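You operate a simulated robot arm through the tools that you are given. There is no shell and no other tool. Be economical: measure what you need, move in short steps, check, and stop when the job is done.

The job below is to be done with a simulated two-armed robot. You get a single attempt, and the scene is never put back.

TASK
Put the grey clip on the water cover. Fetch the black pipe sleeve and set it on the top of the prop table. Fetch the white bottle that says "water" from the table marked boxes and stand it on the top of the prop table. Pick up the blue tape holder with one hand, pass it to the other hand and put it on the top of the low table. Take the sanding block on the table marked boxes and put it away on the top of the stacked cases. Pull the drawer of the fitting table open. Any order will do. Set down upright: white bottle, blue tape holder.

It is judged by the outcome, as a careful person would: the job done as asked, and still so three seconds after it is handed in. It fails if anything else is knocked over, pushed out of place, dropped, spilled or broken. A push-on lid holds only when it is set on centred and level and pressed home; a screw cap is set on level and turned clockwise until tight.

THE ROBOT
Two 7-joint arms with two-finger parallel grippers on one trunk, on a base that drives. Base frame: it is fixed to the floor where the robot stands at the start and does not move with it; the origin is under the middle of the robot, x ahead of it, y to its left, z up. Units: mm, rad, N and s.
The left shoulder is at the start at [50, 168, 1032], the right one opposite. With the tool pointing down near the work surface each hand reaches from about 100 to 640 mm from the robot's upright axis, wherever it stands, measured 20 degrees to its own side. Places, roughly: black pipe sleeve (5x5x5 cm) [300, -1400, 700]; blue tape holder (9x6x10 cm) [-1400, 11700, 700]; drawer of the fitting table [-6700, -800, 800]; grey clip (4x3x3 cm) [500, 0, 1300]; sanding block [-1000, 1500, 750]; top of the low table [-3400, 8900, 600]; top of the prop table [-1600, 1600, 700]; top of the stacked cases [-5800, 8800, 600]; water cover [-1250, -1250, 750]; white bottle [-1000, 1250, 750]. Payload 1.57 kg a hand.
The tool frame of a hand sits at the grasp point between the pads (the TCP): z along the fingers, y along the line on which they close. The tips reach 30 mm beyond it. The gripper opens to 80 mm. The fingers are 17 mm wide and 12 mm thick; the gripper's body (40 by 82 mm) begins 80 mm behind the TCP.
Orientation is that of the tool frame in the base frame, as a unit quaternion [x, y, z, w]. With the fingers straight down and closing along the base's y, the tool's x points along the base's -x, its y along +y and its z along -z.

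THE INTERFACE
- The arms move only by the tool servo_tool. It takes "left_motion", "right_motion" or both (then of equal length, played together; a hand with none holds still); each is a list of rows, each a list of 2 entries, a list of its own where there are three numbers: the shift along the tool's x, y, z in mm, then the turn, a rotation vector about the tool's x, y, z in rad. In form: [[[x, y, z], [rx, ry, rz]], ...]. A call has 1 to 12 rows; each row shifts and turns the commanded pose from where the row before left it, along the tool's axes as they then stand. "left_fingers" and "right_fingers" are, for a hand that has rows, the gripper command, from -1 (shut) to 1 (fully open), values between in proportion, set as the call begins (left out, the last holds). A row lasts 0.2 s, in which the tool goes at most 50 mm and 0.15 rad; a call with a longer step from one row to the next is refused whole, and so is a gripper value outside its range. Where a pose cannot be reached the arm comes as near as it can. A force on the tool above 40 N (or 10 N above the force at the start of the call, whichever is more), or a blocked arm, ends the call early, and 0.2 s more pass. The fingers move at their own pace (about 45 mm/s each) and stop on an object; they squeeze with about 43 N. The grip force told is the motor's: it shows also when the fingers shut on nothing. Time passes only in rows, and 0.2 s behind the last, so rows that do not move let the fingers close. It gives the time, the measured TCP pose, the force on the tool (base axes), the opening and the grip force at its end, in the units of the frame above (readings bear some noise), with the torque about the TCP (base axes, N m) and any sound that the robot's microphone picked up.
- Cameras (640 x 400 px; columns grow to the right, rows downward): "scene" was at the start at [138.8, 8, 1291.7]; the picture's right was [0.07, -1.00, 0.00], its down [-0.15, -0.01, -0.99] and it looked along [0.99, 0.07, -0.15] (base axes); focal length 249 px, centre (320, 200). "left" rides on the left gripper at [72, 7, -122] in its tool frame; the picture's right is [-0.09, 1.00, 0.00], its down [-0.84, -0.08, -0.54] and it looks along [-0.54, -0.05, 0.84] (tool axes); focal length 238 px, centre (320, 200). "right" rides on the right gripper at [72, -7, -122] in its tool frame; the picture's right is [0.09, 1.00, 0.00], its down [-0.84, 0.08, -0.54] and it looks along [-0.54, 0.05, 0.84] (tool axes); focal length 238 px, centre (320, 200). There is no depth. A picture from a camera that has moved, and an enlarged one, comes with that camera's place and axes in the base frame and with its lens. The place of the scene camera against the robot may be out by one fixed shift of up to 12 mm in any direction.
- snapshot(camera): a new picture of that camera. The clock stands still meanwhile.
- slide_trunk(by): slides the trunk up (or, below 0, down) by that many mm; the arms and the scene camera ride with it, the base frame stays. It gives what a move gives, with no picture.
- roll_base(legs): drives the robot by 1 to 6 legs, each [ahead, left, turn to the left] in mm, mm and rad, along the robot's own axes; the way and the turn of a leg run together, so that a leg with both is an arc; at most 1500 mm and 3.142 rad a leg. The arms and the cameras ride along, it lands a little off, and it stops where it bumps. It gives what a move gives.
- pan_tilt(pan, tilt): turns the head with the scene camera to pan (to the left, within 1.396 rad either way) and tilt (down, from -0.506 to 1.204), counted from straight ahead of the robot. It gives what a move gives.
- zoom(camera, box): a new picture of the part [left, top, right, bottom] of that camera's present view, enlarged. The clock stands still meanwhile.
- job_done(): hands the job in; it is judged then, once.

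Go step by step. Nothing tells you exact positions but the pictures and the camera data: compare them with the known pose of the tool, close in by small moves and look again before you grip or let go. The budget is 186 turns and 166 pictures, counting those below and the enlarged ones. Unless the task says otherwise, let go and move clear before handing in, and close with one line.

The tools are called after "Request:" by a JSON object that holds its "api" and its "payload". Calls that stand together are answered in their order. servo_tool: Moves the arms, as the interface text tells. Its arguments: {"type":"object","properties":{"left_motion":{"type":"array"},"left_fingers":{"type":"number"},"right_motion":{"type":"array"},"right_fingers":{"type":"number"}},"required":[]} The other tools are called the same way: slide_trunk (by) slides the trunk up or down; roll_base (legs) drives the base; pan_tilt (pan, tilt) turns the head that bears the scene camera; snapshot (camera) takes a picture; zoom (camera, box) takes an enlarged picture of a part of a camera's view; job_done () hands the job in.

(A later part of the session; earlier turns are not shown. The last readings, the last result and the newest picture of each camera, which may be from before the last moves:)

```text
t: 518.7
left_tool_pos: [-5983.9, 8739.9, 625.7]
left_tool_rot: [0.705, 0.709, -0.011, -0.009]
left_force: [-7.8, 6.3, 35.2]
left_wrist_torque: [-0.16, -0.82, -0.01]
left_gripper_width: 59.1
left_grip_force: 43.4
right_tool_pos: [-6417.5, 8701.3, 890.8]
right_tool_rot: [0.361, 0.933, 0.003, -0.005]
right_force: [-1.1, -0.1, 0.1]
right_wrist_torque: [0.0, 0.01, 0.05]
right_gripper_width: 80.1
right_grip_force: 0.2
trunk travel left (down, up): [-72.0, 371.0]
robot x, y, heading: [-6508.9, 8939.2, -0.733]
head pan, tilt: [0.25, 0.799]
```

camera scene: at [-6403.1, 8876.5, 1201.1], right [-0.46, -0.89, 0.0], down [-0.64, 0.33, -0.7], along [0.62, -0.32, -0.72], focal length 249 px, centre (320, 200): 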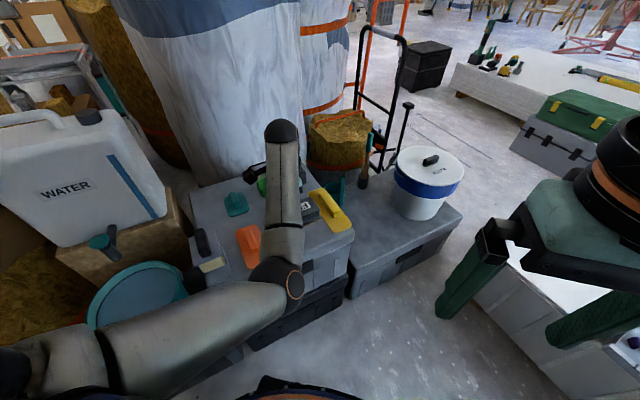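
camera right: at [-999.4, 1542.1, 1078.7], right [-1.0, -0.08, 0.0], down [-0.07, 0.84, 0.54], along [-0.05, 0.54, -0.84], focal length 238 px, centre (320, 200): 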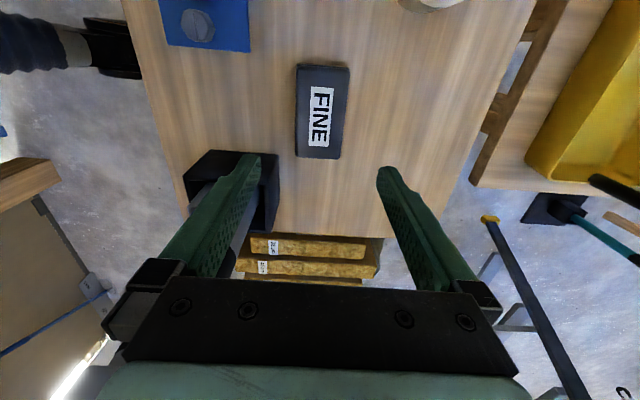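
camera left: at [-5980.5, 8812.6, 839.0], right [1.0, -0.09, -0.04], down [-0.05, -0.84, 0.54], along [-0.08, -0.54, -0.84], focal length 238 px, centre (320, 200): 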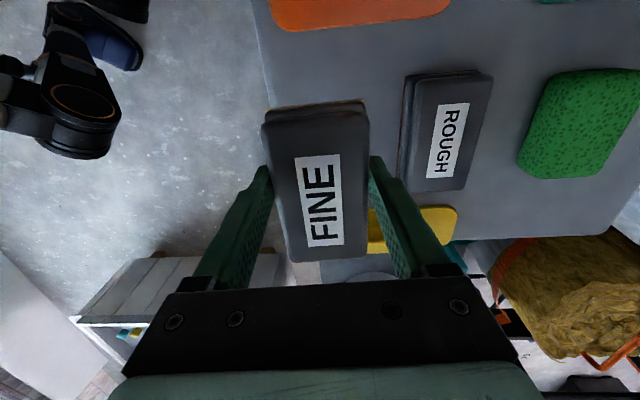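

Contact. I ease up 4 mm, open, and lift with the trunk.

Request:
{"api": "slide_trunk", "payload": {"by": 5}}

Request:
{"api": "servo_tool", "payload": {"left_motion": [[[0, 0, 0], [0, 0, 0]], [[0, 0, 0], [0, 0, 0]], [[0, 0, 0], [0, 0, 0]], [[0, 0, 0], [0, 0, 0]]], "left_fingers": 0.85}}

Request:
{"api": "slide_trunk", "payload": {"by": 250}}

Request:
{"api": "snapshot", "payload": {"camera": "left"}}

```text
t: 519.2
left_tool_pos: [-5984.5, 8741.0, 626.0]
left_tool_rot: [0.705, 0.709, -0.015, -0.011]
left_force: [-0.4, -1.2, 18.7]
left_wrist_torque: [-0.57, -0.64, 0.09]
left_gripper_width: 59.2
left_grip_force: 42.5
right_tool_pos: [-6415.3, 8702.2, 895.4]
right_tool_rot: [0.361, 0.933, 0.003, -0.006]
right_force: [-0.1, 0.0, -0.4]
right_wrist_torque: [0.0, 0.0, 0.0]
right_gripper_width: 79.9
right_grip_force: 0.1
trunk travel left (down, up): [-77.0, 366.0]
robot x, y, heading: [-6509.6, 8937.2, -0.73]
head pan, tilt: [0.25, 0.799]
```

```text
t: 520.2
left_tool_pos: [-5984.4, 8740.2, 625.6]
left_tool_rot: [0.706, 0.708, -0.013, -0.012]
left_force: [-4.5, -1.1, 13.9]
left_wrist_torque: [-0.06, -0.29, -0.02]
left_gripper_width: 69.0
left_grip_force: 0.0
right_tool_pos: [-6417.1, 8700.3, 895.1]
right_tool_rot: [0.361, 0.933, 0.003, -0.005]
right_force: [0.0, 0.3, 1.3]
right_wrist_torque: [0.02, -0.01, 0.02]
right_gripper_width: 79.9
right_grip_force: 0.1
trunk travel left (down, up): [-77.0, 366.0]
robot x, y, heading: [-6508.9, 8938.1, -0.729]
head pan, tilt: [0.25, 0.799]
```

```text
t: 522.8
left_tool_pos: [-5984.3, 8740.3, 874.8]
left_tool_rot: [0.706, 0.708, -0.013, -0.014]
left_force: [-0.3, 0.6, 0.5]
left_wrist_torque: [0.0, 0.02, 0.0]
left_gripper_width: 74.3
left_grip_force: 0.0
right_tool_pos: [-6415.0, 8701.9, 1144.0]
right_tool_rot: [0.361, 0.933, 0.003, -0.006]
right_force: [0.0, 0.2, 0.3]
right_wrist_torque: [0.0, 0.03, 0.02]
right_gripper_width: 80.3
right_grip_force: 0.0
trunk travel left (down, up): [-327.0, 116.0]
robot x, y, heading: [-6512.3, 8936.3, -0.727]
head pan, tilt: [0.25, 0.799]
```

```text
42 pictures are left
camera left: at [-5971.5, 8812.0, 997.0], right [1.0, -0.09, -0.04], down [-0.05, -0.84, 0.54], along [-0.08, -0.54, -0.84], focal length 238 px, centre (320, 200)
```

left: 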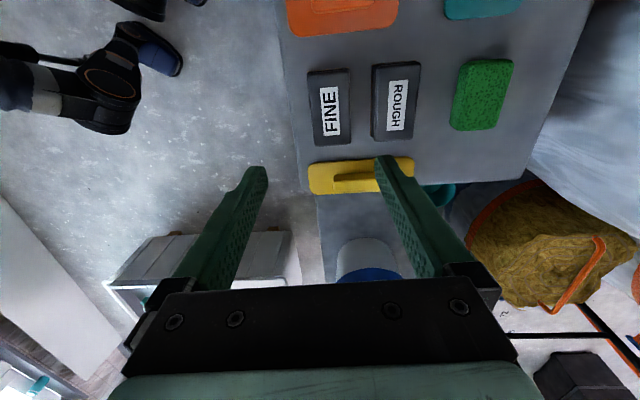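

FINE lies neatly beside ROUGH. I raise, turn away to free floor and bring the left arm back to a tidy pose.

Request:
{"api": "slide_trunk", "payload": {"by": 100}}

Request:
{"api": "roll_base", "payload": {"legs": [[0, 0, -2.41]]}}

Request:
{"api": "servo_tool", "payload": {"left_motion": [[[0, 0, 0], [0, 0, -0.14]], [[0, 0, 0], [0, 0, -0.14]], [[0, 0, 0], [0, 0, -0.14]], [[0, 0, 0], [0, 0, -0.14]], [[0, 0, 0], [0, 0, -0.14]], [[0, 0, 0], [0, 0, -0.14]], [[0, 0, 0], [0, 0, -0.12]], [[0, 40, 0], [0, 0, 0]], [[0, 40, 0], [0, 0, 0]], [[0, 40, 0], [0, 0, 0]], [[0, 30, 0], [0, 0, 0]], [[0, 0, 0], [0, 0, 0]]]}}

Request:
{"api": "servo_tool", "payload": {"left_motion": [[[40, 0, 0], [0, 0, 0]], [[40, 0, 0], [0, 0, 0]], [[40, 0, 0], [0, 0, 0]], [[40, 0, 0], [0, 0, 0]], [[0, 0, 0], [0, 0, 0]]]}}

```text
t: 524.1
left_tool_pos: [-5984.3, 8740.4, 974.3]
left_tool_rot: [0.706, 0.708, -0.014, -0.014]
left_force: [0.2, -0.1, 0.0]
left_wrist_torque: [-0.02, -0.01, 0.04]
left_gripper_width: 73.8
left_grip_force: 0.1
right_tool_pos: [-6415.6, 8699.9, 1243.7]
right_tool_rot: [0.361, 0.932, 0.003, -0.006]
right_force: [-0.3, 0.0, 0.8]
right_wrist_torque: [0.01, 0.0, 0.0]
right_gripper_width: 80.1
right_grip_force: 0.0
trunk travel left (down, up): [-427.0, 16.0]
robot x, y, heading: [-6508.6, 8941.9, -0.725]
head pan, tilt: [0.25, 0.799]
```

```text
t: 530.3
left_tool_pos: [-7038.0, 8741.3, 974.5]
left_tool_rot: [0.911, -0.411, 0.007, -0.017]
left_force: [0.4, -0.8, -0.6]
left_wrist_torque: [0.01, 0.0, -0.01]
left_gripper_width: 74.1
left_grip_force: 0.1
right_tool_pos: [-6740.4, 9055.4, 1243.5]
right_tool_rot: [1.0, -0.01, 0.007, 0.001]
right_force: [-0.2, -1.5, 0.2]
right_wrist_torque: [0.0, 0.03, 0.0]
right_gripper_width: 80.1
right_grip_force: 0.1
trunk travel left (down, up): [-427.0, 16.0]
robot x, y, heading: [-6514.0, 8939.8, 3.127]
head pan, tilt: [0.25, 0.799]
```

```text
t: 532.9
left_tool_pos: [-7020.4, 8593.7, 972.0]
left_tool_rot: [0.998, 0.056, 0.015, -0.012]
left_force: [-0.5, -0.8, 0.2]
left_wrist_torque: [0.0, 0.0, -0.01]
left_gripper_width: 74.1
left_grip_force: 0.0
right_tool_pos: [-6741.1, 9055.9, 1244.8]
right_tool_rot: [1.0, -0.01, 0.007, 0.001]
right_force: [-0.1, 0.4, 0.2]
right_wrist_torque: [0.01, 0.06, 0.04]
right_gripper_width: 80.0
right_grip_force: 0.0
trunk travel left (down, up): [-427.0, 16.0]
robot x, y, heading: [-6512.7, 8941.5, 3.129]
head pan, tilt: [0.25, 0.799]
```

```text
t: 534.1
left_tool_pos: [-6879.7, 8572.6, 963.5]
left_tool_rot: [0.998, 0.061, 0.013, -0.006]
left_force: [-0.3, 0.1, 0.3]
left_wrist_torque: [-0.01, 0.0, -0.03]
left_gripper_width: 73.9
left_grip_force: 0.0
left hand out of reach, approached as far as the arm can: row 3, 4
right_tool_pos: [-6741.1, 9055.7, 1245.7]
right_tool_rot: [1.0, -0.01, 0.007, 0.001]
right_force: [0.0, 0.0, 1.2]
right_wrist_torque: [0.05, -0.02, 0.02]
right_gripper_width: 80.2
right_grip_force: 0.0
trunk travel left (down, up): [-427.0, 16.0]
robot x, y, heading: [-6511.7, 8938.5, 3.127]
head pan, tilt: [0.25, 0.799]
```

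I retrace the way out: past the bag and ladder, then turn east.

Request:
{"api": "roll_base", "payload": {"legs": [[-110, 0, 0], [0, -820, 0], [-225, 0, 0.01], [0, -1080, 0], [0, 0, 3.1]]}}

```text
t: 560.2
left_tool_pos: [-5747.9, 11156.0, 963.3]
left_tool_rot: [-0.013, 1.0, -0.006, -0.013]
left_force: [-0.2, 0.8, -0.2]
left_wrist_torque: [-0.01, 0.02, -0.01]
left_gripper_width: 74.2
left_grip_force: 0.1
right_tool_pos: [-5930.8, 10688.2, 1244.1]
right_tool_rot: [0.058, 0.998, 0.002, -0.007]
right_force: [-0.6, 0.4, -1.0]
right_wrist_torque: [0.0, -0.02, 0.0]
right_gripper_width: 79.9
right_grip_force: 0.1
trunk travel left (down, up): [-427.0, 16.0]
robot x, y, heading: [-6147.8, 10827.9, -0.106]
head pan, tilt: [0.25, 0.799]
```

Request:
{"api": "roll_base", "payload": {"legs": [[0, 0, 0.14], [1500, 0, 0], [1500, 0, 0], [800, 0, 0]]}}

Request:
{"api": "pan_tilt", "payload": {"pan": 0.4, "tilt": 0.5}}

Request:
{"api": "snapshot", "payload": {"camera": "scene"}}

```text
t: 579.1
left_tool_pos: [-2018.3, 11386.9, 963.9]
left_tool_rot: [-0.09, 0.996, -0.006, -0.015]
left_force: [0.4, -0.4, 0.6]
left_wrist_torque: [0.01, 0.05, 0.0]
left_gripper_width: 73.9
left_grip_force: 0.0
right_tool_pos: [-2130.6, 10896.4, 1245.0]
right_tool_rot: [-0.019, 1.0, 0.001, -0.007]
right_force: [-0.3, -0.2, -1.5]
right_wrist_torque: [-0.01, -0.03, -0.02]
right_gripper_width: 79.9
right_grip_force: 0.0
trunk travel left (down, up): [-427.0, 16.0]
robot x, y, heading: [-2364.9, 10999.2, 0.048]
head pan, tilt: [0.25, 0.799]
```

```text
t: 579.9
left_tool_pos: [-2018.7, 11385.7, 964.7]
left_tool_rot: [-0.09, 0.996, -0.006, -0.013]
left_force: [-0.2, 0.6, -0.2]
left_wrist_torque: [-0.02, 0.02, -0.02]
left_gripper_width: 74.2
left_grip_force: 0.0
right_tool_pos: [-2130.7, 10895.8, 1245.2]
right_tool_rot: [-0.018, 1.0, 0.0, -0.007]
right_force: [-0.4, 0.2, 1.0]
right_wrist_torque: [0.03, -0.02, -0.03]
right_gripper_width: 80.2
right_grip_force: 0.1
trunk travel left (down, up): [-427.0, 16.0]
robot x, y, heading: [-2363.8, 10993.4, 0.048]
head pan, tilt: [0.4, 0.499]
```

```text
41 pictures are left
camera scene: at [-2237.2, 11040.6, 1486.0], right [0.43, -0.9, 0.0], down [-0.43, -0.21, -0.88], along [0.79, 0.38, -0.48], focal length 249 px, centre (320, 200)
```

scene: 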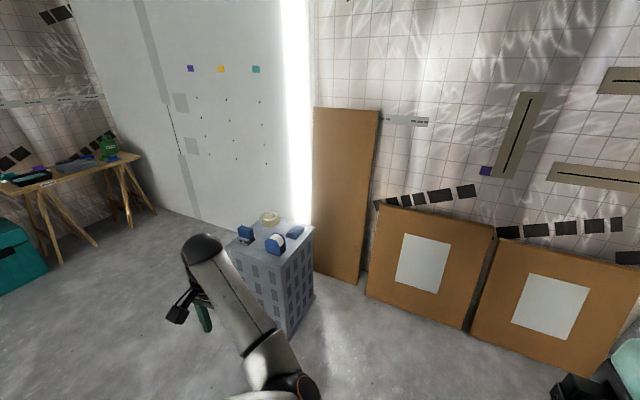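

Request:
{"api": "zoom", "payload": {"camera": "scene", "box": [210, 190, 340, 300]}}

```text
3.64 times, centred on (275, 245) of scene
camera zoom: at [-2237.2, 11040.6, 1486.0], right [0.43, -0.9, 0.0], down [-0.43, -0.21, -0.88], along [0.79, 0.38, -0.48], focal length 905 px, centre (484, 36)
```

zoom: 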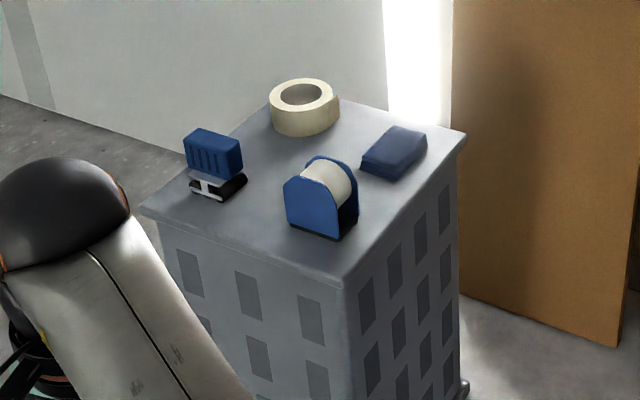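

The tape holder is the blue arch with the white roll at about [-1488, 11625] on the grey box; roll axis along x. Plan: take it with the right hand tilted 45°, pass to the left hand from above. I drive to stand south of the box, facing it.

Request:
{"api": "roll_base", "payload": {"legs": [[820, 0, 0], [0, 0, 1.52], [60, 0, 0]]}}

Request:
{"api": "servo_tool", "payload": {"right_motion": [[[0, 0, 0], [0, -0.14, 0]], [[0, 0, 0], [0, -0.14, 0]], [[0, 0, 0], [0, -0.14, 0]], [[0, 0, 0], [0, -0.14, 0]], [[0, 0, 0], [0, -0.14, 0]], [[0, 0, 0], [0, -0.085, 0]], [[0, 0, 0], [0, 0, 0]]], "right_fingers": 1}}

Request:
{"api": "pan_tilt", "payload": {"pan": -0.05, "tilt": 0.8}}

Request:
{"api": "snapshot", "payload": {"camera": "scene"}}

```text
t: 588.5
left_tool_pos: [-1915.5, 11466.2, 963.3]
left_tool_rot: [0.746, -0.666, 0.013, 0.005]
left_force: [0.5, 1.1, -0.6]
left_wrist_torque: [-0.03, -0.01, 0.0]
left_gripper_width: 73.9
left_grip_force: 0.0
right_tool_pos: [-1434.2, 11322.8, 1244.4]
right_tool_rot: [-0.696, 0.718, -0.004, -0.005]
right_force: [-0.6, -0.4, 0.5]
right_wrist_torque: [-0.03, 0.0, -0.01]
right_gripper_width: 80.1
right_grip_force: 0.0
trunk travel left (down, up): [-427.0, 16.0]
robot x, y, heading: [-1549.7, 11091.6, 1.548]
head pan, tilt: [0.4, 0.499]
```

```text
t: 589.5
left_tool_pos: [-1916.0, 11466.5, 965.2]
left_tool_rot: [0.747, -0.665, 0.013, 0.006]
left_force: [-0.6, 0.4, -0.8]
left_wrist_torque: [0.0, 0.02, 0.0]
left_gripper_width: 73.8
left_grip_force: 0.1
right_tool_pos: [-1440.3, 11347.2, 1248.9]
right_tool_rot: [-0.609, 0.781, 0.118, 0.074]
right_force: [0.2, -0.1, 0.4]
right_wrist_torque: [-0.01, 0.0, 0.03]
right_gripper_width: 79.9
right_grip_force: 0.1
right hand out of reach, approached as far as the arm can: row 5
trunk travel left (down, up): [-427.0, 16.0]
robot x, y, heading: [-1551.3, 11093.1, 1.549]
head pan, tilt: [0.4, 0.499]
stopped in row 5 (right hand): the arm was blocked; the commanded pose is now the measured one
```

```text
t: 590.4
left_tool_pos: [-1917.1, 11466.4, 965.2]
left_tool_rot: [0.747, -0.665, 0.013, 0.005]
left_force: [-0.8, -0.9, 0.3]
left_wrist_torque: [-0.03, -0.01, -0.02]
left_gripper_width: 74.2
left_grip_force: 0.0
right_tool_pos: [-1440.5, 11345.7, 1249.2]
right_tool_rot: [-0.612, 0.778, 0.12, 0.077]
right_force: [0.5, -0.3, 0.7]
right_wrist_torque: [-0.01, -0.01, 0.01]
right_gripper_width: 79.8
right_grip_force: 0.1
trunk travel left (down, up): [-427.0, 16.0]
robot x, y, heading: [-1552.9, 11093.0, 1.549]
head pan, tilt: [-0.051, 0.799]
```

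```text
39 pictures are left
camera scene: at [-1538.7, 11215.7, 1460.1], right [1.0, -0.07, 0.0], down [-0.05, -0.71, -0.7], along [0.05, 0.7, -0.72], focal length 249 px, centre (320, 200)
```

scene: 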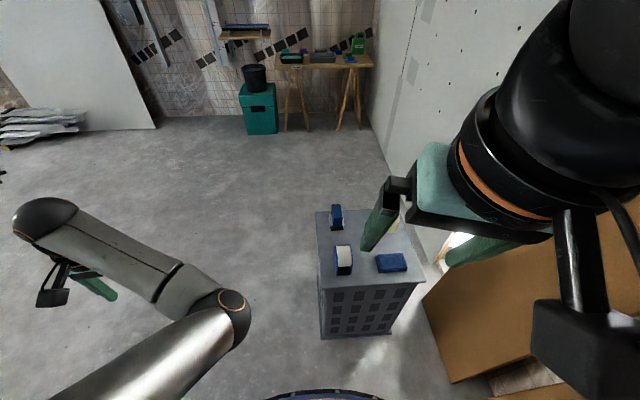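

The wrist fouls when pitched close to the body. I level it, lower the trunk, move the hand out over the box, and pitch it there.

Request:
{"api": "slide_trunk", "payload": {"by": -240}}

Request:
{"api": "servo_tool", "payload": {"right_motion": [[[0, 0, 0], [0.02, 0.1, -0.07]], [[0, 0, 0], [0.02, 0.1, -0.07]], [[0, 0, 0], [0.02, 0.08, -0.07]], [[-40, 10, 0], [0, 0, 0]], [[-40, 10, 0], [0, 0, 0]], [[-40, 10, 0], [0, 0, 0]], [[-40, 10, 0], [0, 0, 0]], [[-40, 5, 0], [0, 0, 0]], [[0, 0, 0], [0, 0, 0]]]}}

Request:
{"api": "servo_tool", "payload": {"right_motion": [[[0, 0, 0], [0, -0.13, 0]], [[0, 0, 0], [0, -0.13, 0]], [[0, 0, 0], [0, -0.13, 0]], [[0, 0, 0], [0, -0.13, 0]], [[0, 0, 0], [0, -0.13, 0]], [[0, 0, 0], [0, 0, 0]]]}}

Request:
{"api": "snapshot", "payload": {"camera": "right"}}

```text
t: 592.9
left_tool_pos: [-1917.1, 11466.5, 725.0]
left_tool_rot: [0.746, -0.666, 0.012, 0.005]
left_force: [0.1, -0.3, 0.6]
left_wrist_torque: [0.01, -0.01, 0.0]
left_gripper_width: 74.1
left_grip_force: 0.1
right_tool_pos: [-1439.5, 11345.2, 1009.6]
right_tool_rot: [-0.612, 0.778, 0.119, 0.078]
right_force: [-0.1, 0.8, -0.9]
right_wrist_torque: [0.0, -0.01, 0.03]
right_gripper_width: 80.0
right_grip_force: 0.0
trunk travel left (down, up): [-187.0, 256.0]
robot x, y, heading: [-1551.8, 11094.6, 1.554]
head pan, tilt: [-0.051, 0.799]
```

```text
t: 594.9
left_tool_pos: [-1915.8, 11465.5, 725.8]
left_tool_rot: [0.746, -0.666, 0.013, 0.005]
left_force: [0.2, -0.9, 0.4]
left_wrist_torque: [-0.03, 0.02, -0.03]
left_gripper_width: 74.2
left_grip_force: 0.0
right_tool_pos: [-1480.8, 11547.4, 1009.4]
right_tool_rot: [-0.698, 0.717, 0.002, -0.001]
right_force: [0.0, -0.5, 0.3]
right_wrist_torque: [-0.01, -0.01, 0.0]
right_gripper_width: 79.9
right_grip_force: 0.1
trunk travel left (down, up): [-187.0, 256.0]
robot x, y, heading: [-1548.8, 11090.0, 1.55]
head pan, tilt: [-0.051, 0.799]
```

```text
t: 596.3
left_tool_pos: [-1916.2, 11464.5, 724.5]
left_tool_rot: [0.746, -0.666, 0.012, 0.006]
left_force: [-0.1, 0.0, -1.0]
left_wrist_torque: [0.02, -0.03, 0.0]
left_gripper_width: 73.8
left_grip_force: 0.1
right_tool_pos: [-1480.3, 11544.6, 1009.0]
right_tool_rot: [-0.66, 0.679, 0.225, 0.229]
right_force: [-0.7, -0.5, -0.1]
right_wrist_torque: [0.0, 0.04, -0.02]
right_gripper_width: 79.9
right_grip_force: 0.0
trunk travel left (down, up): [-187.0, 256.0]
robot x, y, heading: [-1550.4, 11095.3, 1.549]
head pan, tilt: [-0.051, 0.799]
```

```text
38 pictures are left
camera right: at [-1475.6, 11415.2, 1061.8], right [-1.0, -0.05, -0.05], down [-0.06, 0.34, 0.94], along [-0.03, 0.94, -0.34], focal length 238 px, centre (320, 200)
```

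right: 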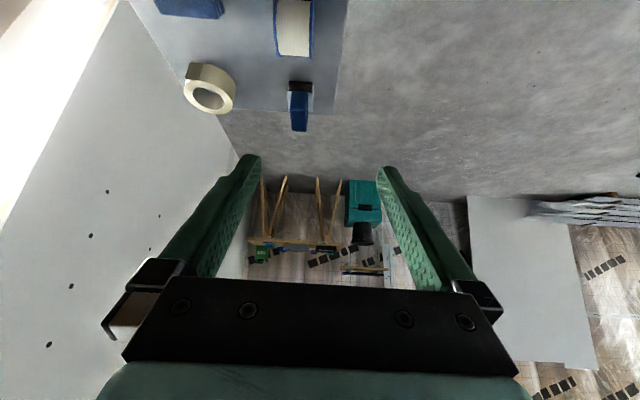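

The holder is at about x -1437, y 11622, square to the axes. I move the pitched hand to just above it and look.

Request:
{"api": "servo_tool", "payload": {"right_motion": [[[0, -22, 0], [0, 0, 0]], [[0, -22, 0], [0, 0, 0]], [[11, 0, 38], [0, 0, 0]], [[11, 0, 38], [0, 0, 0]], [[12, 0, 38], [0, 0, 0]], [[12, 0, 38], [0, 0, 0]], [[0, 0, 0], [0, 0, 0]]]}}

Request:
{"api": "snapshot", "payload": {"camera": "right"}}

Request:
{"api": "zoom", "payload": {"camera": "scene", "box": [270, 180, 450, 300]}}

```text
t: 597.9
left_tool_pos: [-1916.5, 11465.8, 724.6]
left_tool_rot: [0.746, -0.666, 0.014, 0.006]
left_force: [0.4, 0.5, -0.2]
left_wrist_torque: [-0.05, 0.0, 0.0]
left_gripper_width: 74.1
left_grip_force: 0.0
right_tool_pos: [-1434.9, 11600.5, 859.4]
right_tool_rot: [-0.66, 0.679, 0.224, 0.228]
right_force: [-0.2, -0.3, 0.2]
right_wrist_torque: [-0.03, 0.01, -0.01]
right_gripper_width: 80.2
right_grip_force: 0.1
trunk travel left (down, up): [-187.0, 256.0]
robot x, y, heading: [-1552.3, 11092.2, 1.548]
head pan, tilt: [-0.051, 0.799]
```

```text
37 pictures are left
camera right: at [-1430.5, 11469.4, 911.5], right [-1.0, -0.05, -0.05], down [-0.06, 0.34, 0.94], along [-0.03, 0.94, -0.34], focal length 238 px, centre (320, 200)
```

right: 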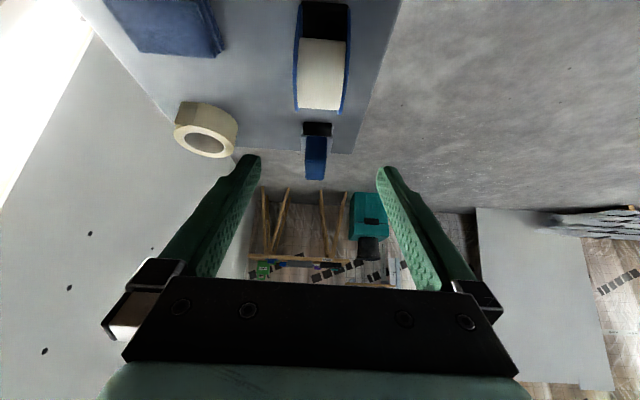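

```text
3.33 times, centred on (360, 240) of scene
camera zoom: at [-1538.6, 11215.8, 1220.1], right [1.0, -0.07, 0.0], down [-0.05, -0.72, -0.7], along [0.05, 0.7, -0.72], focal length 830 px, centre (187, 67)
```

zoom: 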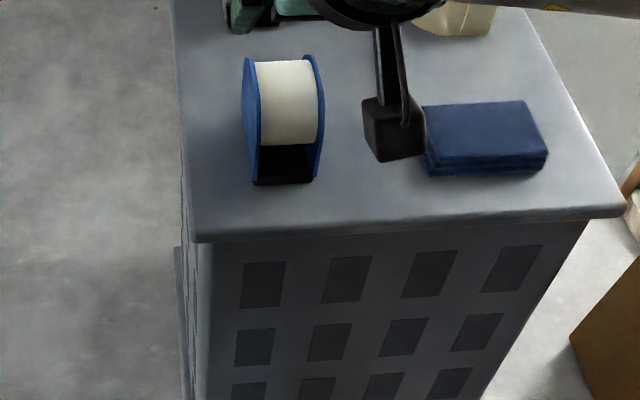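

I shift 4 mm and descend most of the way, straddling the plates, then look.

Request:
{"api": "servo_tool", "payload": {"right_motion": [[[13, -4, 28], [0, 0, 0]], [[13, 0, 28], [0, 0, 0]], [[12, 0, 27], [0, 0, 0]], [[0, 0, 0], [0, 0, 0]]]}}

Request:
{"api": "snapshot", "payload": {"camera": "right"}}

Request:
{"api": "zoom", "payload": {"camera": "scene", "box": [270, 180, 450, 300]}}

```text
t: 598.9
left_tool_pos: [-1916.1, 11465.9, 724.4]
left_tool_rot: [0.746, -0.665, 0.013, 0.006]
left_force: [0.1, 0.1, -0.1]
left_wrist_torque: [-0.02, 0.01, 0.0]
left_gripper_width: 74.2
left_grip_force: 0.0
right_tool_pos: [-1432.1, 11619.8, 770.7]
right_tool_rot: [-0.661, 0.679, 0.225, 0.227]
right_force: [-0.5, 0.6, 0.6]
right_wrist_torque: [-0.02, -0.01, -0.01]
right_gripper_width: 79.9
right_grip_force: 0.1
trunk travel left (down, up): [-187.0, 256.0]
robot x, y, heading: [-1550.5, 11095.8, 1.555]
head pan, tilt: [-0.051, 0.799]
```

```text
35 pictures are left
camera right: at [-1428.0, 11489.1, 823.5], right [-1.0, -0.05, -0.05], down [-0.06, 0.34, 0.94], along [-0.03, 0.94, -0.34], focal length 238 px, centre (320, 200)
```

right: 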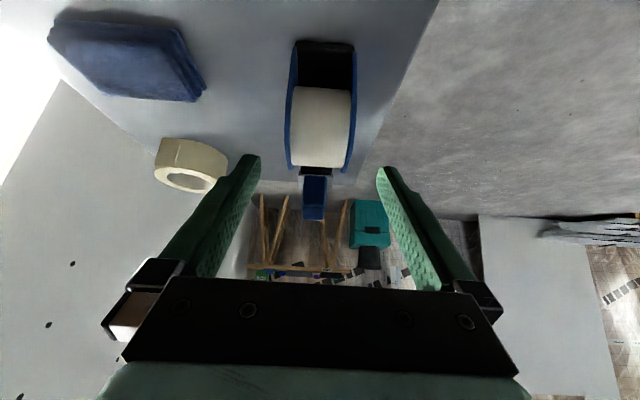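

```text
3.33 times, centred on (360, 240) of scene
camera zoom: at [-1538.6, 11215.7, 1220.1], right [1.0, -0.07, 0.0], down [-0.05, -0.72, -0.7], along [0.05, 0.7, -0.72], focal length 830 px, centre (187, 67)
```

zoom: 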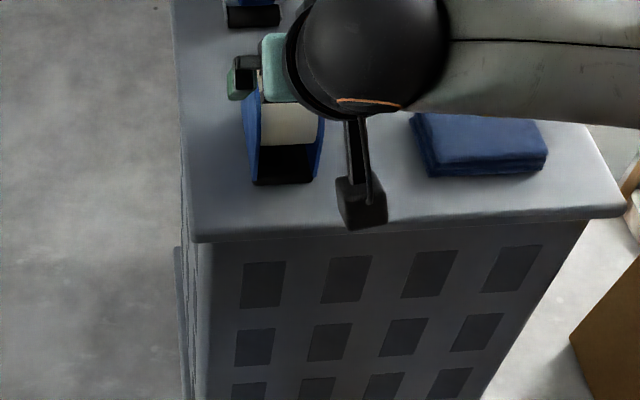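

Better triangulation: the box top is at z≈621, so the holder spans z 621–721, centred near y 11690. I move the base ahead 48 mm and come down partway.

Request:
{"api": "roll_base", "payload": {"legs": [[48, 0, 0]]}}

Request:
{"api": "servo_tool", "payload": {"right_motion": [[[20, 0, 26], [0, 0, 0]], [[20, 0, 26], [0, 0, 0]], [[0, 0, 0], [0, 0, 0]]]}}

Request:
{"api": "snapshot", "payload": {"camera": "right"}}

```text
t: 599.8
left_tool_pos: [-1914.9, 11512.5, 725.5]
left_tool_rot: [0.746, -0.666, 0.013, 0.006]
left_force: [-0.1, -0.9, 0.0]
left_wrist_torque: [-0.02, 0.0, -0.02]
left_gripper_width: 74.2
left_grip_force: 0.0
right_tool_pos: [-1430.8, 11668.3, 771.4]
right_tool_rot: [-0.661, 0.679, 0.225, 0.228]
right_force: [-1.0, -0.4, -0.6]
right_wrist_torque: [0.0, -0.01, 0.03]
right_gripper_width: 79.9
right_grip_force: 0.1
trunk travel left (down, up): [-187.0, 256.0]
robot x, y, heading: [-1549.0, 11141.8, 1.549]
head pan, tilt: [-0.051, 0.799]
```

```text
t: 600.6
left_tool_pos: [-1916.2, 11513.7, 724.8]
left_tool_rot: [0.747, -0.665, 0.012, 0.005]
left_force: [0.2, 0.0, -0.2]
left_wrist_torque: [0.0, 0.0, -0.01]
left_gripper_width: 73.8
left_grip_force: 0.0
right_tool_pos: [-1430.3, 11667.3, 703.0]
right_tool_rot: [-0.66, 0.68, 0.224, 0.228]
right_force: [0.1, 0.0, -0.4]
right_wrist_torque: [0.0, -0.01, 0.0]
right_gripper_width: 79.9
right_grip_force: 0.1
trunk travel left (down, up): [-187.0, 256.0]
robot x, y, heading: [-1552.6, 11140.6, 1.546]
head pan, tilt: [-0.051, 0.799]
```

```text
33 pictures are left
camera right: at [-1426.4, 11536.7, 756.9], right [-1.0, -0.05, -0.05], down [-0.06, 0.34, 0.94], along [-0.03, 0.94, -0.34], focal length 238 px, centre (320, 200)
```

right: 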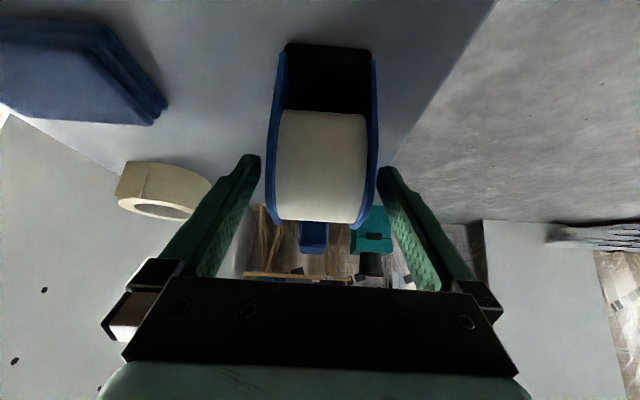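

Plates are centred between the fingers. I go the last 40 mm down and close.

Request:
{"api": "servo_tool", "payload": {"right_motion": [[[8, 0, 11], [0, 0, 0]], [[8, 0, 11], [0, 0, 0]], [[8, 0, 10], [0, 0, 0]], [[0, 0, 0], [0, 0, 0]]]}}

Request:
{"api": "servo_tool", "payload": {"right_motion": [[[0, 0, 0], [0, 0, 0]], [[0, 0, 0], [0, 0, 0]], [[0, 0, 0], [0, 0, 0]], [[0, 0, 0], [0, 0, 0]]], "right_fingers": -1}}

Request:
{"api": "snapshot", "payload": {"camera": "right"}}

```text
t: 601.6
left_tool_pos: [-1917.1, 11513.9, 725.1]
left_tool_rot: [0.747, -0.665, 0.012, 0.005]
left_force: [0.3, 0.5, 0.3]
left_wrist_torque: [-0.02, -0.01, 0.02]
left_gripper_width: 73.9
left_grip_force: 0.1
right_tool_pos: [-1432.4, 11666.2, 664.8]
right_tool_rot: [-0.661, 0.679, 0.225, 0.228]
right_force: [0.0, 0.0, 0.4]
right_wrist_torque: [0.01, -0.01, -0.05]
right_gripper_width: 80.0
right_grip_force: 0.0
trunk travel left (down, up): [-187.0, 256.0]
robot x, y, heading: [-1554.7, 11145.6, 1.549]
head pan, tilt: [-0.051, 0.799]
```

```text
t: 602.6
left_tool_pos: [-1916.0, 11513.8, 724.6]
left_tool_rot: [0.747, -0.665, 0.012, 0.005]
left_force: [-0.3, 0.4, -0.4]
left_wrist_torque: [0.02, 0.03, 0.05]
left_gripper_width: 73.9
left_grip_force: 0.1
right_tool_pos: [-1431.6, 11667.0, 665.0]
right_tool_rot: [-0.661, 0.679, 0.225, 0.227]
right_force: [1.1, -0.4, -0.8]
right_wrist_torque: [0.02, -0.1, -0.05]
right_gripper_width: 55.9
right_grip_force: 37.2
trunk travel left (down, up): [-187.0, 256.0]
robot x, y, heading: [-1551.5, 11140.3, 1.551]
head pan, tilt: [-0.051, 0.799]
```

```text
32 pictures are left
camera right: at [-1427.9, 11536.3, 717.6], right [-1.0, -0.05, -0.05], down [-0.06, 0.34, 0.94], along [-0.03, 0.94, -0.34], focal length 238 px, centre (320, 200)
```

right: 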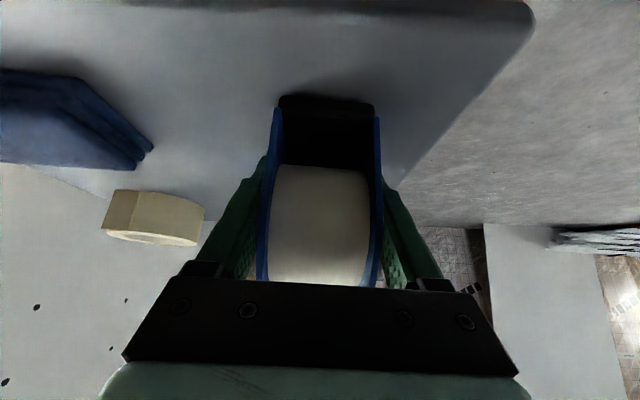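

Gripped (56 mm wide). I lift with the trunk, back away from the box, and bring the holder in front of the chest.

Request:
{"api": "slide_trunk", "payload": {"by": 200}}

Request:
{"api": "roll_base", "payload": {"legs": [[-350, 0, 0]]}}

Request:
{"api": "servo_tool", "payload": {"right_motion": [[[0, 20, 0], [0, 0, 0]], [[0, 20, 0], [0, 0, 0]], [[0, 20, 0], [0, 0, 0]], [[10, 20, -8], [0, 0, 0]], [[20, 20, -15], [0, 0, 0]], [[20, 10, -15], [0, 0, 0]], [[20, 0, -15], [0, 0, 0]], [[0, 0, 0], [0, 0, 0]]]}}

Request:
{"api": "snapshot", "payload": {"camera": "scene"}}

```text
t: 604.8
left_tool_pos: [-1915.1, 11513.0, 925.6]
left_tool_rot: [0.746, -0.666, 0.012, 0.006]
left_force: [-0.8, -0.1, -0.9]
left_wrist_torque: [0.03, -0.02, -0.01]
left_gripper_width: 73.9
left_grip_force: 0.1
right_tool_pos: [-1432.5, 11667.4, 864.5]
right_tool_rot: [-0.66, 0.68, 0.224, 0.227]
right_force: [-0.5, -0.1, -4.0]
right_wrist_torque: [-0.06, -0.01, 0.01]
right_gripper_width: 55.5
right_grip_force: 43.4
trunk travel left (down, up): [-387.0, 56.0]
robot x, y, heading: [-1548.9, 11142.5, 1.55]
head pan, tilt: [-0.051, 0.799]
```

```text
t: 607.1
left_tool_pos: [-1922.5, 11164.9, 924.8]
left_tool_rot: [0.747, -0.665, 0.013, 0.005]
left_force: [-0.5, -0.4, 0.5]
left_wrist_torque: [0.02, 0.01, 0.02]
left_gripper_width: 74.3
left_grip_force: 0.1
right_tool_pos: [-1439.1, 11318.0, 864.9]
right_tool_rot: [-0.662, 0.678, 0.224, 0.227]
right_force: [0.1, 0.1, -3.1]
right_wrist_torque: [-0.04, 0.04, -0.01]
right_gripper_width: 55.7
right_grip_force: 43.5
trunk travel left (down, up): [-387.0, 56.0]
robot x, y, heading: [-1558.8, 10797.8, 1.548]
head pan, tilt: [-0.051, 0.799]
```

```text
t: 608.9
left_tool_pos: [-1923.2, 11164.7, 924.6]
left_tool_rot: [0.746, -0.666, 0.012, 0.005]
left_force: [0.1, -0.2, 1.2]
left_wrist_torque: [0.0, 0.02, 0.0]
left_gripper_width: 74.2
left_grip_force: 0.0
right_tool_pos: [-1552.6, 11234.6, 865.2]
right_tool_rot: [-0.661, 0.68, 0.223, 0.227]
right_force: [0.4, -0.3, -3.1]
right_wrist_torque: [-0.05, 0.01, 0.04]
right_gripper_width: 55.5
right_grip_force: 43.4
trunk travel left (down, up): [-387.0, 56.0]
robot x, y, heading: [-1558.5, 10791.9, 1.55]
head pan, tilt: [-0.051, 0.799]
```

```text
31 pictures are left
camera scene: at [-1544.8, 10915.0, 1420.0], right [1.0, -0.07, 0.0], down [-0.05, -0.72, -0.7], along [0.05, 0.7, -0.72], focal length 249 px, centre (320, 200)
```

scene: 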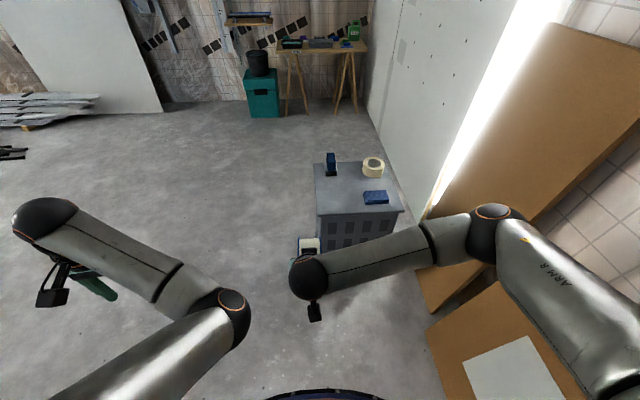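

The holder is held with its bottom at z≈812, top ≈912. I bring the open left hand over it from above, aimed at its front half.

Request:
{"api": "servo_tool", "payload": {"left_motion": [[[0, 0, -40], [0, -0.025, 0.14]], [[0, 0, -45], [0, 0, 0]], [[-12, -38, 0], [0, 0, 0]], [[-12, -38, 0], [0, 0, 0]], [[-12, -38, 0], [0, 0, 0]], [[-12, -38, 0], [0, 0, 0]], [[-12, -38, 0], [0, 0, 0]], [[-12, -38, 0], [0, 0, 0]], [[-12, -38, 0], [0, 0, 0]], [[-12, -38, 0], [0, 0, 0]], [[-12, -38, 0], [0, 0, 0]], [[-14, -28, 0], [0, 0, 0]]], "left_fingers": 1}}

Request:
{"api": "snapshot", "payload": {"camera": "left"}}

Request:
{"api": "snapshot", "payload": {"camera": "scene"}}

```text
t: 611.5
left_tool_pos: [-1671.0, 11363.1, 977.2]
left_tool_rot: [-0.698, 0.716, -0.004, 0.003]
left_force: [0.1, 0.7, 0.0]
left_wrist_torque: [-0.01, 0.0, 0.0]
left_gripper_width: 79.9
left_grip_force: 0.2
left hand out of reach, approached as far as the arm can: row 1, 2, 3, 4, 5, 6, 7, 8, 9
right_tool_pos: [-1552.1, 11234.4, 864.9]
right_tool_rot: [-0.661, 0.679, 0.224, 0.227]
right_force: [0.4, 0.3, -3.2]
right_wrist_torque: [-0.03, 0.03, -0.01]
right_gripper_width: 55.9
right_grip_force: 42.8
trunk travel left (down, up): [-387.0, 56.0]
robot x, y, heading: [-1560.8, 10794.9, 1.549]
head pan, tilt: [-0.051, 0.799]
```

```text
30 pictures are left
camera left: at [-1680.5, 11290.9, 1100.7], right [-0.99, 0.12, -0.01], down [0.09, 0.83, 0.54], along [0.07, 0.54, -0.84], focal length 238 px, centre (320, 200)
```

left: 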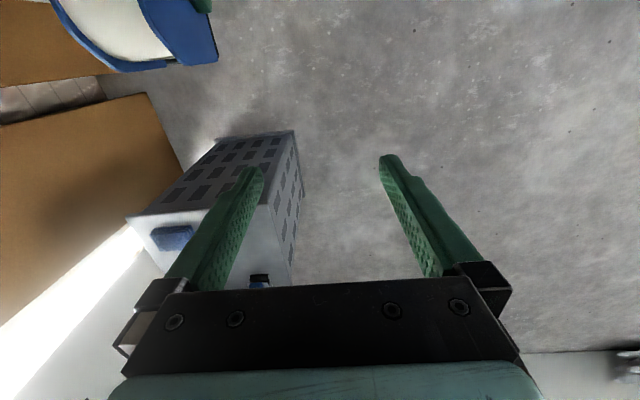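

```text
29 pictures are left
camera scene: at [-1544.6, 10915.0, 1420.0], right [1.0, -0.07, 0.0], down [-0.05, -0.72, -0.7], along [0.05, 0.7, -0.72], focal length 249 px, centre (320, 200)
```

scene: 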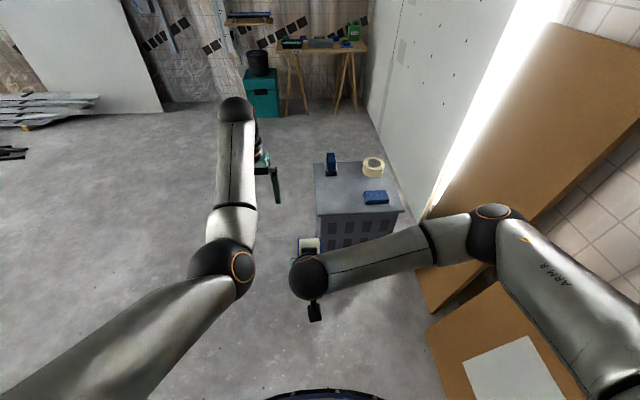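

The left elbow lies inward, so a straight pass would clash. I yaw both hands 48° to the left so the right wrist stays clear on the right.

Request:
{"api": "servo_tool", "payload": {"left_motion": [[[0, 0, 0], [0, 0, -0.14]], [[0, 0, 0], [0, 0, -0.14]], [[0, 0, 0], [0, 0, -0.14]], [[0, 0, 0], [0, 0, -0.14]], [[0, 0, 0], [0, 0, -0.14]], [[0, 0, 0], [0, 0, -0.14]], [[0, 0, 0], [0, 0, 0]]], "right_motion": [[[0, 0, 0], [-0.0847, 0, -0.1114]], [[0, 0, 0], [-0.0847, 0, -0.1114]], [[0, 0, 0], [-0.0847, 0, -0.1114]], [[0, 0, 0], [-0.0847, 0, -0.1114]], [[0, 0, 0], [-0.0847, 0, -0.1114]], [[0, 0, 0], [-0.0847, 0, -0.1114]], [[0, 0, 0], [0, 0, 0]]]}}

Request:
{"api": "snapshot", "payload": {"camera": "scene"}}

```text
t: 613.1
left_tool_pos: [-1674.3, 11362.0, 977.0]
left_tool_rot: [0.93, -0.368, 0.005, -0.002]
left_force: [0.4, 0.2, -0.9]
left_wrist_torque: [-0.01, 0.0, 0.03]
left_gripper_width: 80.1
left_grip_force: 0.1
right_tool_pos: [-1551.5, 11232.1, 863.8]
right_tool_rot: [0.88, -0.35, -0.3, -0.118]
right_force: [-0.2, 0.5, -2.9]
right_wrist_torque: [-0.05, -0.05, 0.01]
right_gripper_width: 55.7
right_grip_force: 43.3
trunk travel left (down, up): [-387.0, 56.0]
robot x, y, heading: [-1558.6, 10794.5, 1.55]
head pan, tilt: [-0.051, 0.799]
```

```text
28 pictures are left
camera scene: at [-1544.9, 10914.9, 1420.0], right [1.0, -0.07, 0.0], down [-0.05, -0.72, -0.7], along [0.05, 0.7, -0.72], focal length 249 px, centre (320, 200)
```

scene: 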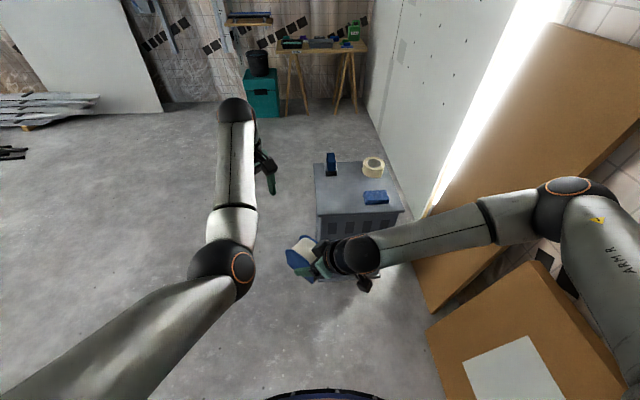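

Clear now. I slide the holder under the left hand and check alignment from the left wrist camera.

Request:
{"api": "servo_tool", "payload": {"right_motion": [[[-20.3, -2.1, 15.6], [0, 0, 0]], [[-20.3, -2.1, 15.6], [0, 0, 0]], [[-20.3, -2.1, 15.6], [0, 0, 0]], [[-20.3, -2.1, 15.6], [0, 0, 0]], [[-20.3, -2.1, 15.6], [0, 0, 0]], [[0, 0, 0], [0, 0, 0]]]}}

Request:
{"api": "snapshot", "payload": {"camera": "left"}}

```text
t: 614.5
left_tool_pos: [-1673.3, 11362.1, 976.3]
left_tool_rot: [0.929, -0.369, 0.004, -0.002]
left_force: [-0.2, -0.5, 0.2]
left_wrist_torque: [0.03, -0.04, -0.02]
left_gripper_width: 80.0
left_grip_force: 0.1
right_tool_pos: [-1637.0, 11331.8, 863.1]
right_tool_rot: [0.88, -0.351, -0.298, -0.118]
right_force: [-0.5, -0.1, -3.4]
right_wrist_torque: [-0.01, -0.03, 0.01]
right_gripper_width: 55.8
right_grip_force: 43.1
trunk travel left (down, up): [-387.0, 56.0]
robot x, y, heading: [-1556.0, 10794.9, 1.552]
head pan, tilt: [-0.051, 0.799]
```

```text
27 pictures are left
camera left: at [-1625.7, 11307.9, 1100.0], right [-0.75, -0.66, -0.01], down [-0.56, 0.63, 0.54], along [-0.35, 0.41, -0.84], focal length 238 px, centre (320, 200)
```

left: 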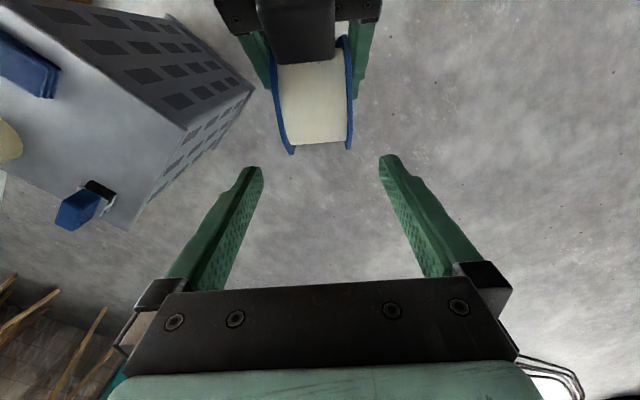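

Laterally aligned. I move the holder 10 mm further in and raise it between the left fingers.

Request:
{"api": "servo_tool", "payload": {"right_motion": [[[-7.9, 0, 6.1], [0, 0, 0]], [[-13.1, 0, -17.1], [0, 0, 0]], [[-13.1, 0, -17.1], [0, 0, 0]], [[-13.1, 0, -17.1], [0, 0, 0]], [[-13.1, 0, -17.1], [0, 0, 0]], [[0, 0, 0], [0, 0, 0]]]}}

Request:
{"api": "snapshot", "payload": {"camera": "left"}}

```text
t: 615.9
left_tool_pos: [-1673.4, 11362.4, 976.5]
left_tool_rot: [0.929, -0.369, 0.006, -0.001]
left_force: [0.4, 0.4, 0.1]
left_wrist_torque: [-0.01, -0.02, 0.0]
left_gripper_width: 79.9
left_grip_force: 0.1
right_tool_pos: [-1646.0, 11336.1, 951.9]
right_tool_rot: [0.88, -0.351, -0.298, -0.118]
right_force: [-0.5, 0.0, -2.9]
right_wrist_torque: [-0.03, -0.02, -0.02]
right_gripper_width: 55.6
right_grip_force: 43.2
trunk travel left (down, up): [-387.0, 56.0]
robot x, y, heading: [-1557.5, 10789.7, 1.548]
head pan, tilt: [-0.051, 0.799]
```

```text
26 pictures are left
camera left: at [-1625.9, 11308.0, 1100.0], right [-0.75, -0.66, -0.01], down [-0.56, 0.63, 0.54], along [-0.35, 0.41, -0.84], focal length 238 px, centre (320, 200)
```

left: 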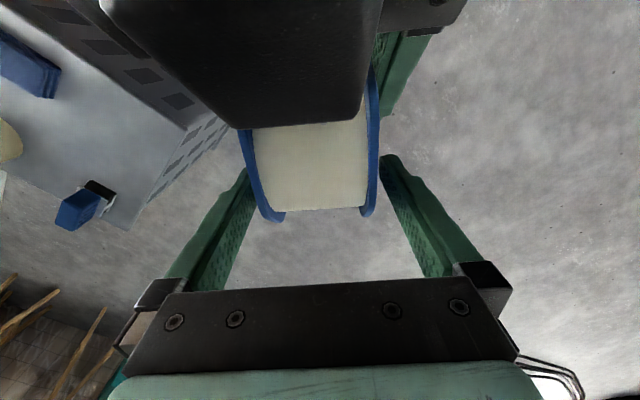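

The plates are between the left fingers. I close the left hand.

Request:
{"api": "servo_tool", "payload": {"left_motion": [[[0, 0, 0], [0, 0, 0]], [[0, 0, 0], [0, 0, 0]], [[0, 0, 0], [0, 0, 0]], [[0, 0, 0], [0, 0, 0]], [[0, 0, 0], [0, 0, 0]]], "left_fingers": -1}}

```text
t: 617.1
left_tool_pos: [-1675.1, 11363.6, 976.4]
left_tool_rot: [0.93, -0.368, 0.005, -0.003]
left_force: [1.3, 6.2, 0.4]
left_wrist_torque: [-1.03, 0.72, 0.27]
left_gripper_width: 55.8
left_grip_force: 42.7
right_tool_pos: [-1645.3, 11335.7, 951.5]
right_tool_rot: [0.88, -0.349, -0.299, -0.117]
right_force: [-2.5, -6.7, -2.0]
right_wrist_torque: [1.23, -0.76, -0.01]
right_gripper_width: 55.7
right_grip_force: 43.4
trunk travel left (down, up): [-387.0, 56.0]
robot x, y, heading: [-1559.4, 10793.9, 1.548]
head pan, tilt: [-0.051, 0.799]
```

Left holds it at 56 mm. I open the right hand and draw it back along its own axis.

Request:
{"api": "servo_tool", "payload": {"right_motion": [[[0, 0, 0], [0, 0, 0]], [[0, 0, 0], [0, 0, 0]], [[0, 0, 0], [0, 0, 0]], [[0, 0, -20], [0, 0, 0]], [[0, 0, -25], [0, 0, 0]], [[0, 0, -25], [0, 0, 0]], [[0, 0, -25], [0, 0, 0]], [[0, 0, -25], [0, 0, 0]], [[0, -20, -15], [0, 0, 0]], [[0, -25, 0], [0, 0, 0]], [[0, -25, 0], [0, 0, 0]], [[0, 0, 0], [0, 0, 0]]], "right_fingers": 1}}

Request:
{"api": "snapshot", "payload": {"camera": "scene"}}

Request:
{"api": "snapshot", "payload": {"camera": "left"}}

```text
t: 619.7
left_tool_pos: [-1673.7, 11362.3, 976.8]
left_tool_rot: [0.93, -0.369, 0.006, -0.002]
left_force: [-0.3, -0.1, -1.3]
left_wrist_torque: [0.05, 0.04, 0.01]
left_gripper_width: 55.8
left_grip_force: 42.7
right_tool_pos: [-1535.6, 11332.7, 1058.0]
right_tool_rot: [0.88, -0.351, -0.298, -0.118]
right_force: [0.3, 0.4, 0.0]
right_wrist_torque: [0.02, 0.01, 0.03]
right_gripper_width: 80.0
right_grip_force: 0.1
trunk travel left (down, up): [-387.0, 56.0]
robot x, y, heading: [-1556.3, 10796.6, 1.547]
head pan, tilt: [-0.051, 0.799]
```

```text
25 pictures are left
camera scene: at [-1545.0, 10914.9, 1420.1], right [1.0, -0.07, 0.0], down [-0.05, -0.72, -0.7], along [0.05, 0.7, -0.72], focal length 249 px, centre (320, 200)
```

scene: 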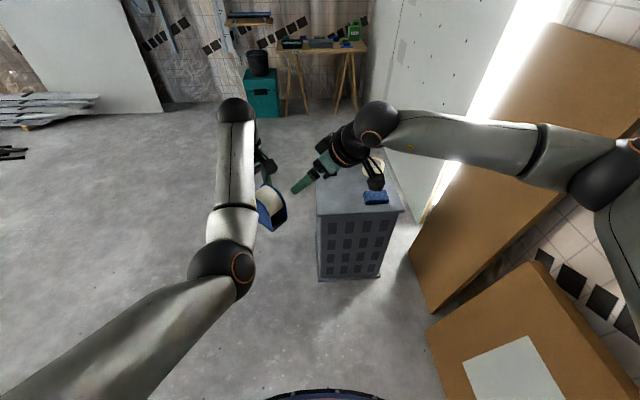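

```text
24 pictures are left
camera left: at [-1626.0, 11307.9, 1100.0], right [-0.75, -0.66, -0.01], down [-0.56, 0.63, 0.54], along [-0.35, 0.41, -0.84], focal length 238 px, centre (320, 200)
```

left: 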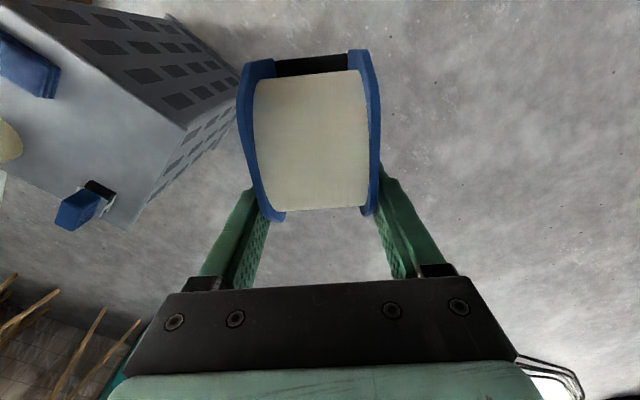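

The hand-over is done. I level and draw in the right hand, then drive toward the low table's east side.

Request:
{"api": "servo_tool", "payload": {"right_motion": [[[0, 0, 0], [0.0847, 0, 0.1114]], [[0, 0, 0], [0.0847, 0, 0.1114]], [[0, 0, 0], [0.0847, 0, 0.1114]], [[0, 0, 0], [0.0847, 0, 0.1114]], [[0, 0, 0], [0.0847, 0, 0.1114]], [[0, 0, 0], [0.0847, 0, 0.1114]], [[0, 0, 0], [0, 0.13, 0]], [[0, 0, 0], [0, 0.13, 0]], [[0, 0, 0], [0, 0.13, 0]], [[0, 0, 0], [0, 0.13, 0]], [[0, 0, 0], [0, 0.13, 0]], [[0, 0, 0], [0, 0, 0]]]}}

Request:
{"api": "servo_tool", "payload": {"right_motion": [[[40, -20, 0], [0, 0, 0]], [[40, -20, 0], [0, 0, 0]], [[40, -20, 0], [0, 0, 0]], [[40, -20, 0], [0, 0, 0]], [[40, -20, 0], [0, 0, 0]], [[20, -10, 0], [0, 0, 0]], [[0, 0, 0], [0, 0, 0]]]}}

Request:
{"api": "roll_base", "payload": {"legs": [[0, 0, 1.59], [950, 0, 0], [0, 0, 1.57], [1500, 0, 0], [330, 0, 0], [0, 0, -1.57]]}}

Request:
{"api": "pan_tilt", "payload": {"pan": 0.0, "tilt": 0.5}}

Request:
{"api": "snapshot", "payload": {"camera": "scene"}}

```text
t: 622.3
left_tool_pos: [-1673.5, 11361.6, 976.9]
left_tool_rot: [0.93, -0.368, 0.004, -0.001]
left_force: [0.2, 0.3, 0.3]
left_wrist_torque: [0.08, 0.06, 0.01]
left_gripper_width: 55.6
left_grip_force: 43.5
right_tool_pos: [-1537.9, 11330.9, 1056.8]
right_tool_rot: [-0.698, 0.716, 0.001, -0.003]
right_force: [0.0, -0.4, -0.9]
right_wrist_torque: [0.03, 0.02, 0.02]
right_gripper_width: 80.1
right_grip_force: 0.0
trunk travel left (down, up): [-387.0, 56.0]
robot x, y, heading: [-1558.9, 10792.4, 1.546]
head pan, tilt: [-0.051, 0.799]
```

```text
t: 623.9
left_tool_pos: [-1673.1, 11361.3, 976.2]
left_tool_rot: [0.929, -0.369, 0.007, -0.002]
left_force: [0.2, 0.3, -0.3]
left_wrist_torque: [0.02, 0.05, 0.01]
left_gripper_width: 55.5
left_grip_force: 43.0
right_tool_pos: [-1431.4, 11106.3, 1056.6]
right_tool_rot: [-0.698, 0.716, 0.002, -0.001]
right_force: [-0.6, -0.8, 0.3]
right_wrist_torque: [0.0, 0.0, -0.02]
right_gripper_width: 79.8
right_grip_force: 0.0
trunk travel left (down, up): [-387.0, 56.0]
robot x, y, heading: [-1557.9, 10790.5, 1.55]
head pan, tilt: [-0.051, 0.799]
```

```text
t: 649.0
left_tool_pos: [-3099.0, 8874.0, 975.1]
left_tool_rot: [0.919, 0.394, 0.002, -0.004]
left_force: [-0.7, 0.1, -0.6]
left_wrist_torque: [-0.03, 0.07, -0.03]
left_gripper_width: 55.6
left_grip_force: 43.3
right_tool_pos: [-2842.4, 9114.5, 1056.2]
right_tool_rot: [1.0, -0.014, -0.001, 0.002]
right_force: [0.0, 0.1, -0.1]
right_wrist_torque: [-0.01, 0.01, 0.04]
right_gripper_width: 79.9
right_grip_force: 0.1
trunk travel left (down, up): [-387.0, 56.0]
robot x, y, heading: [-2530.3, 8988.5, 3.115]
head pan, tilt: [-0.051, 0.799]
```

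```text
t: 649.8
left_tool_pos: [-3100.5, 8874.0, 976.0]
left_tool_rot: [0.919, 0.395, 0.002, -0.005]
left_force: [-0.3, 0.1, 0.4]
left_wrist_torque: [-0.07, 0.04, -0.03]
left_gripper_width: 56.0
left_grip_force: 42.5
right_tool_pos: [-2844.2, 9114.7, 1055.3]
right_tool_rot: [1.0, -0.015, 0.0, 0.001]
right_force: [-0.2, 0.2, -0.4]
right_wrist_torque: [0.01, -0.01, -0.03]
right_gripper_width: 80.1
right_grip_force: 0.0
trunk travel left (down, up): [-387.0, 56.0]
robot x, y, heading: [-2532.1, 8990.1, 3.118]
head pan, tilt: [0.0, 0.499]
```

```text
23 pictures are left
camera scene: at [-2655.1, 8991.9, 1445.9], right [0.02, 1.0, 0.0], down [0.48, -0.01, -0.88], along [-0.88, 0.02, -0.48], focal length 249 px, centre (320, 200)
```

scene: 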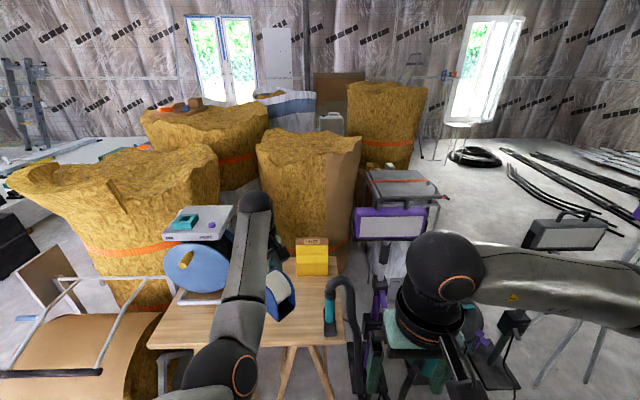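

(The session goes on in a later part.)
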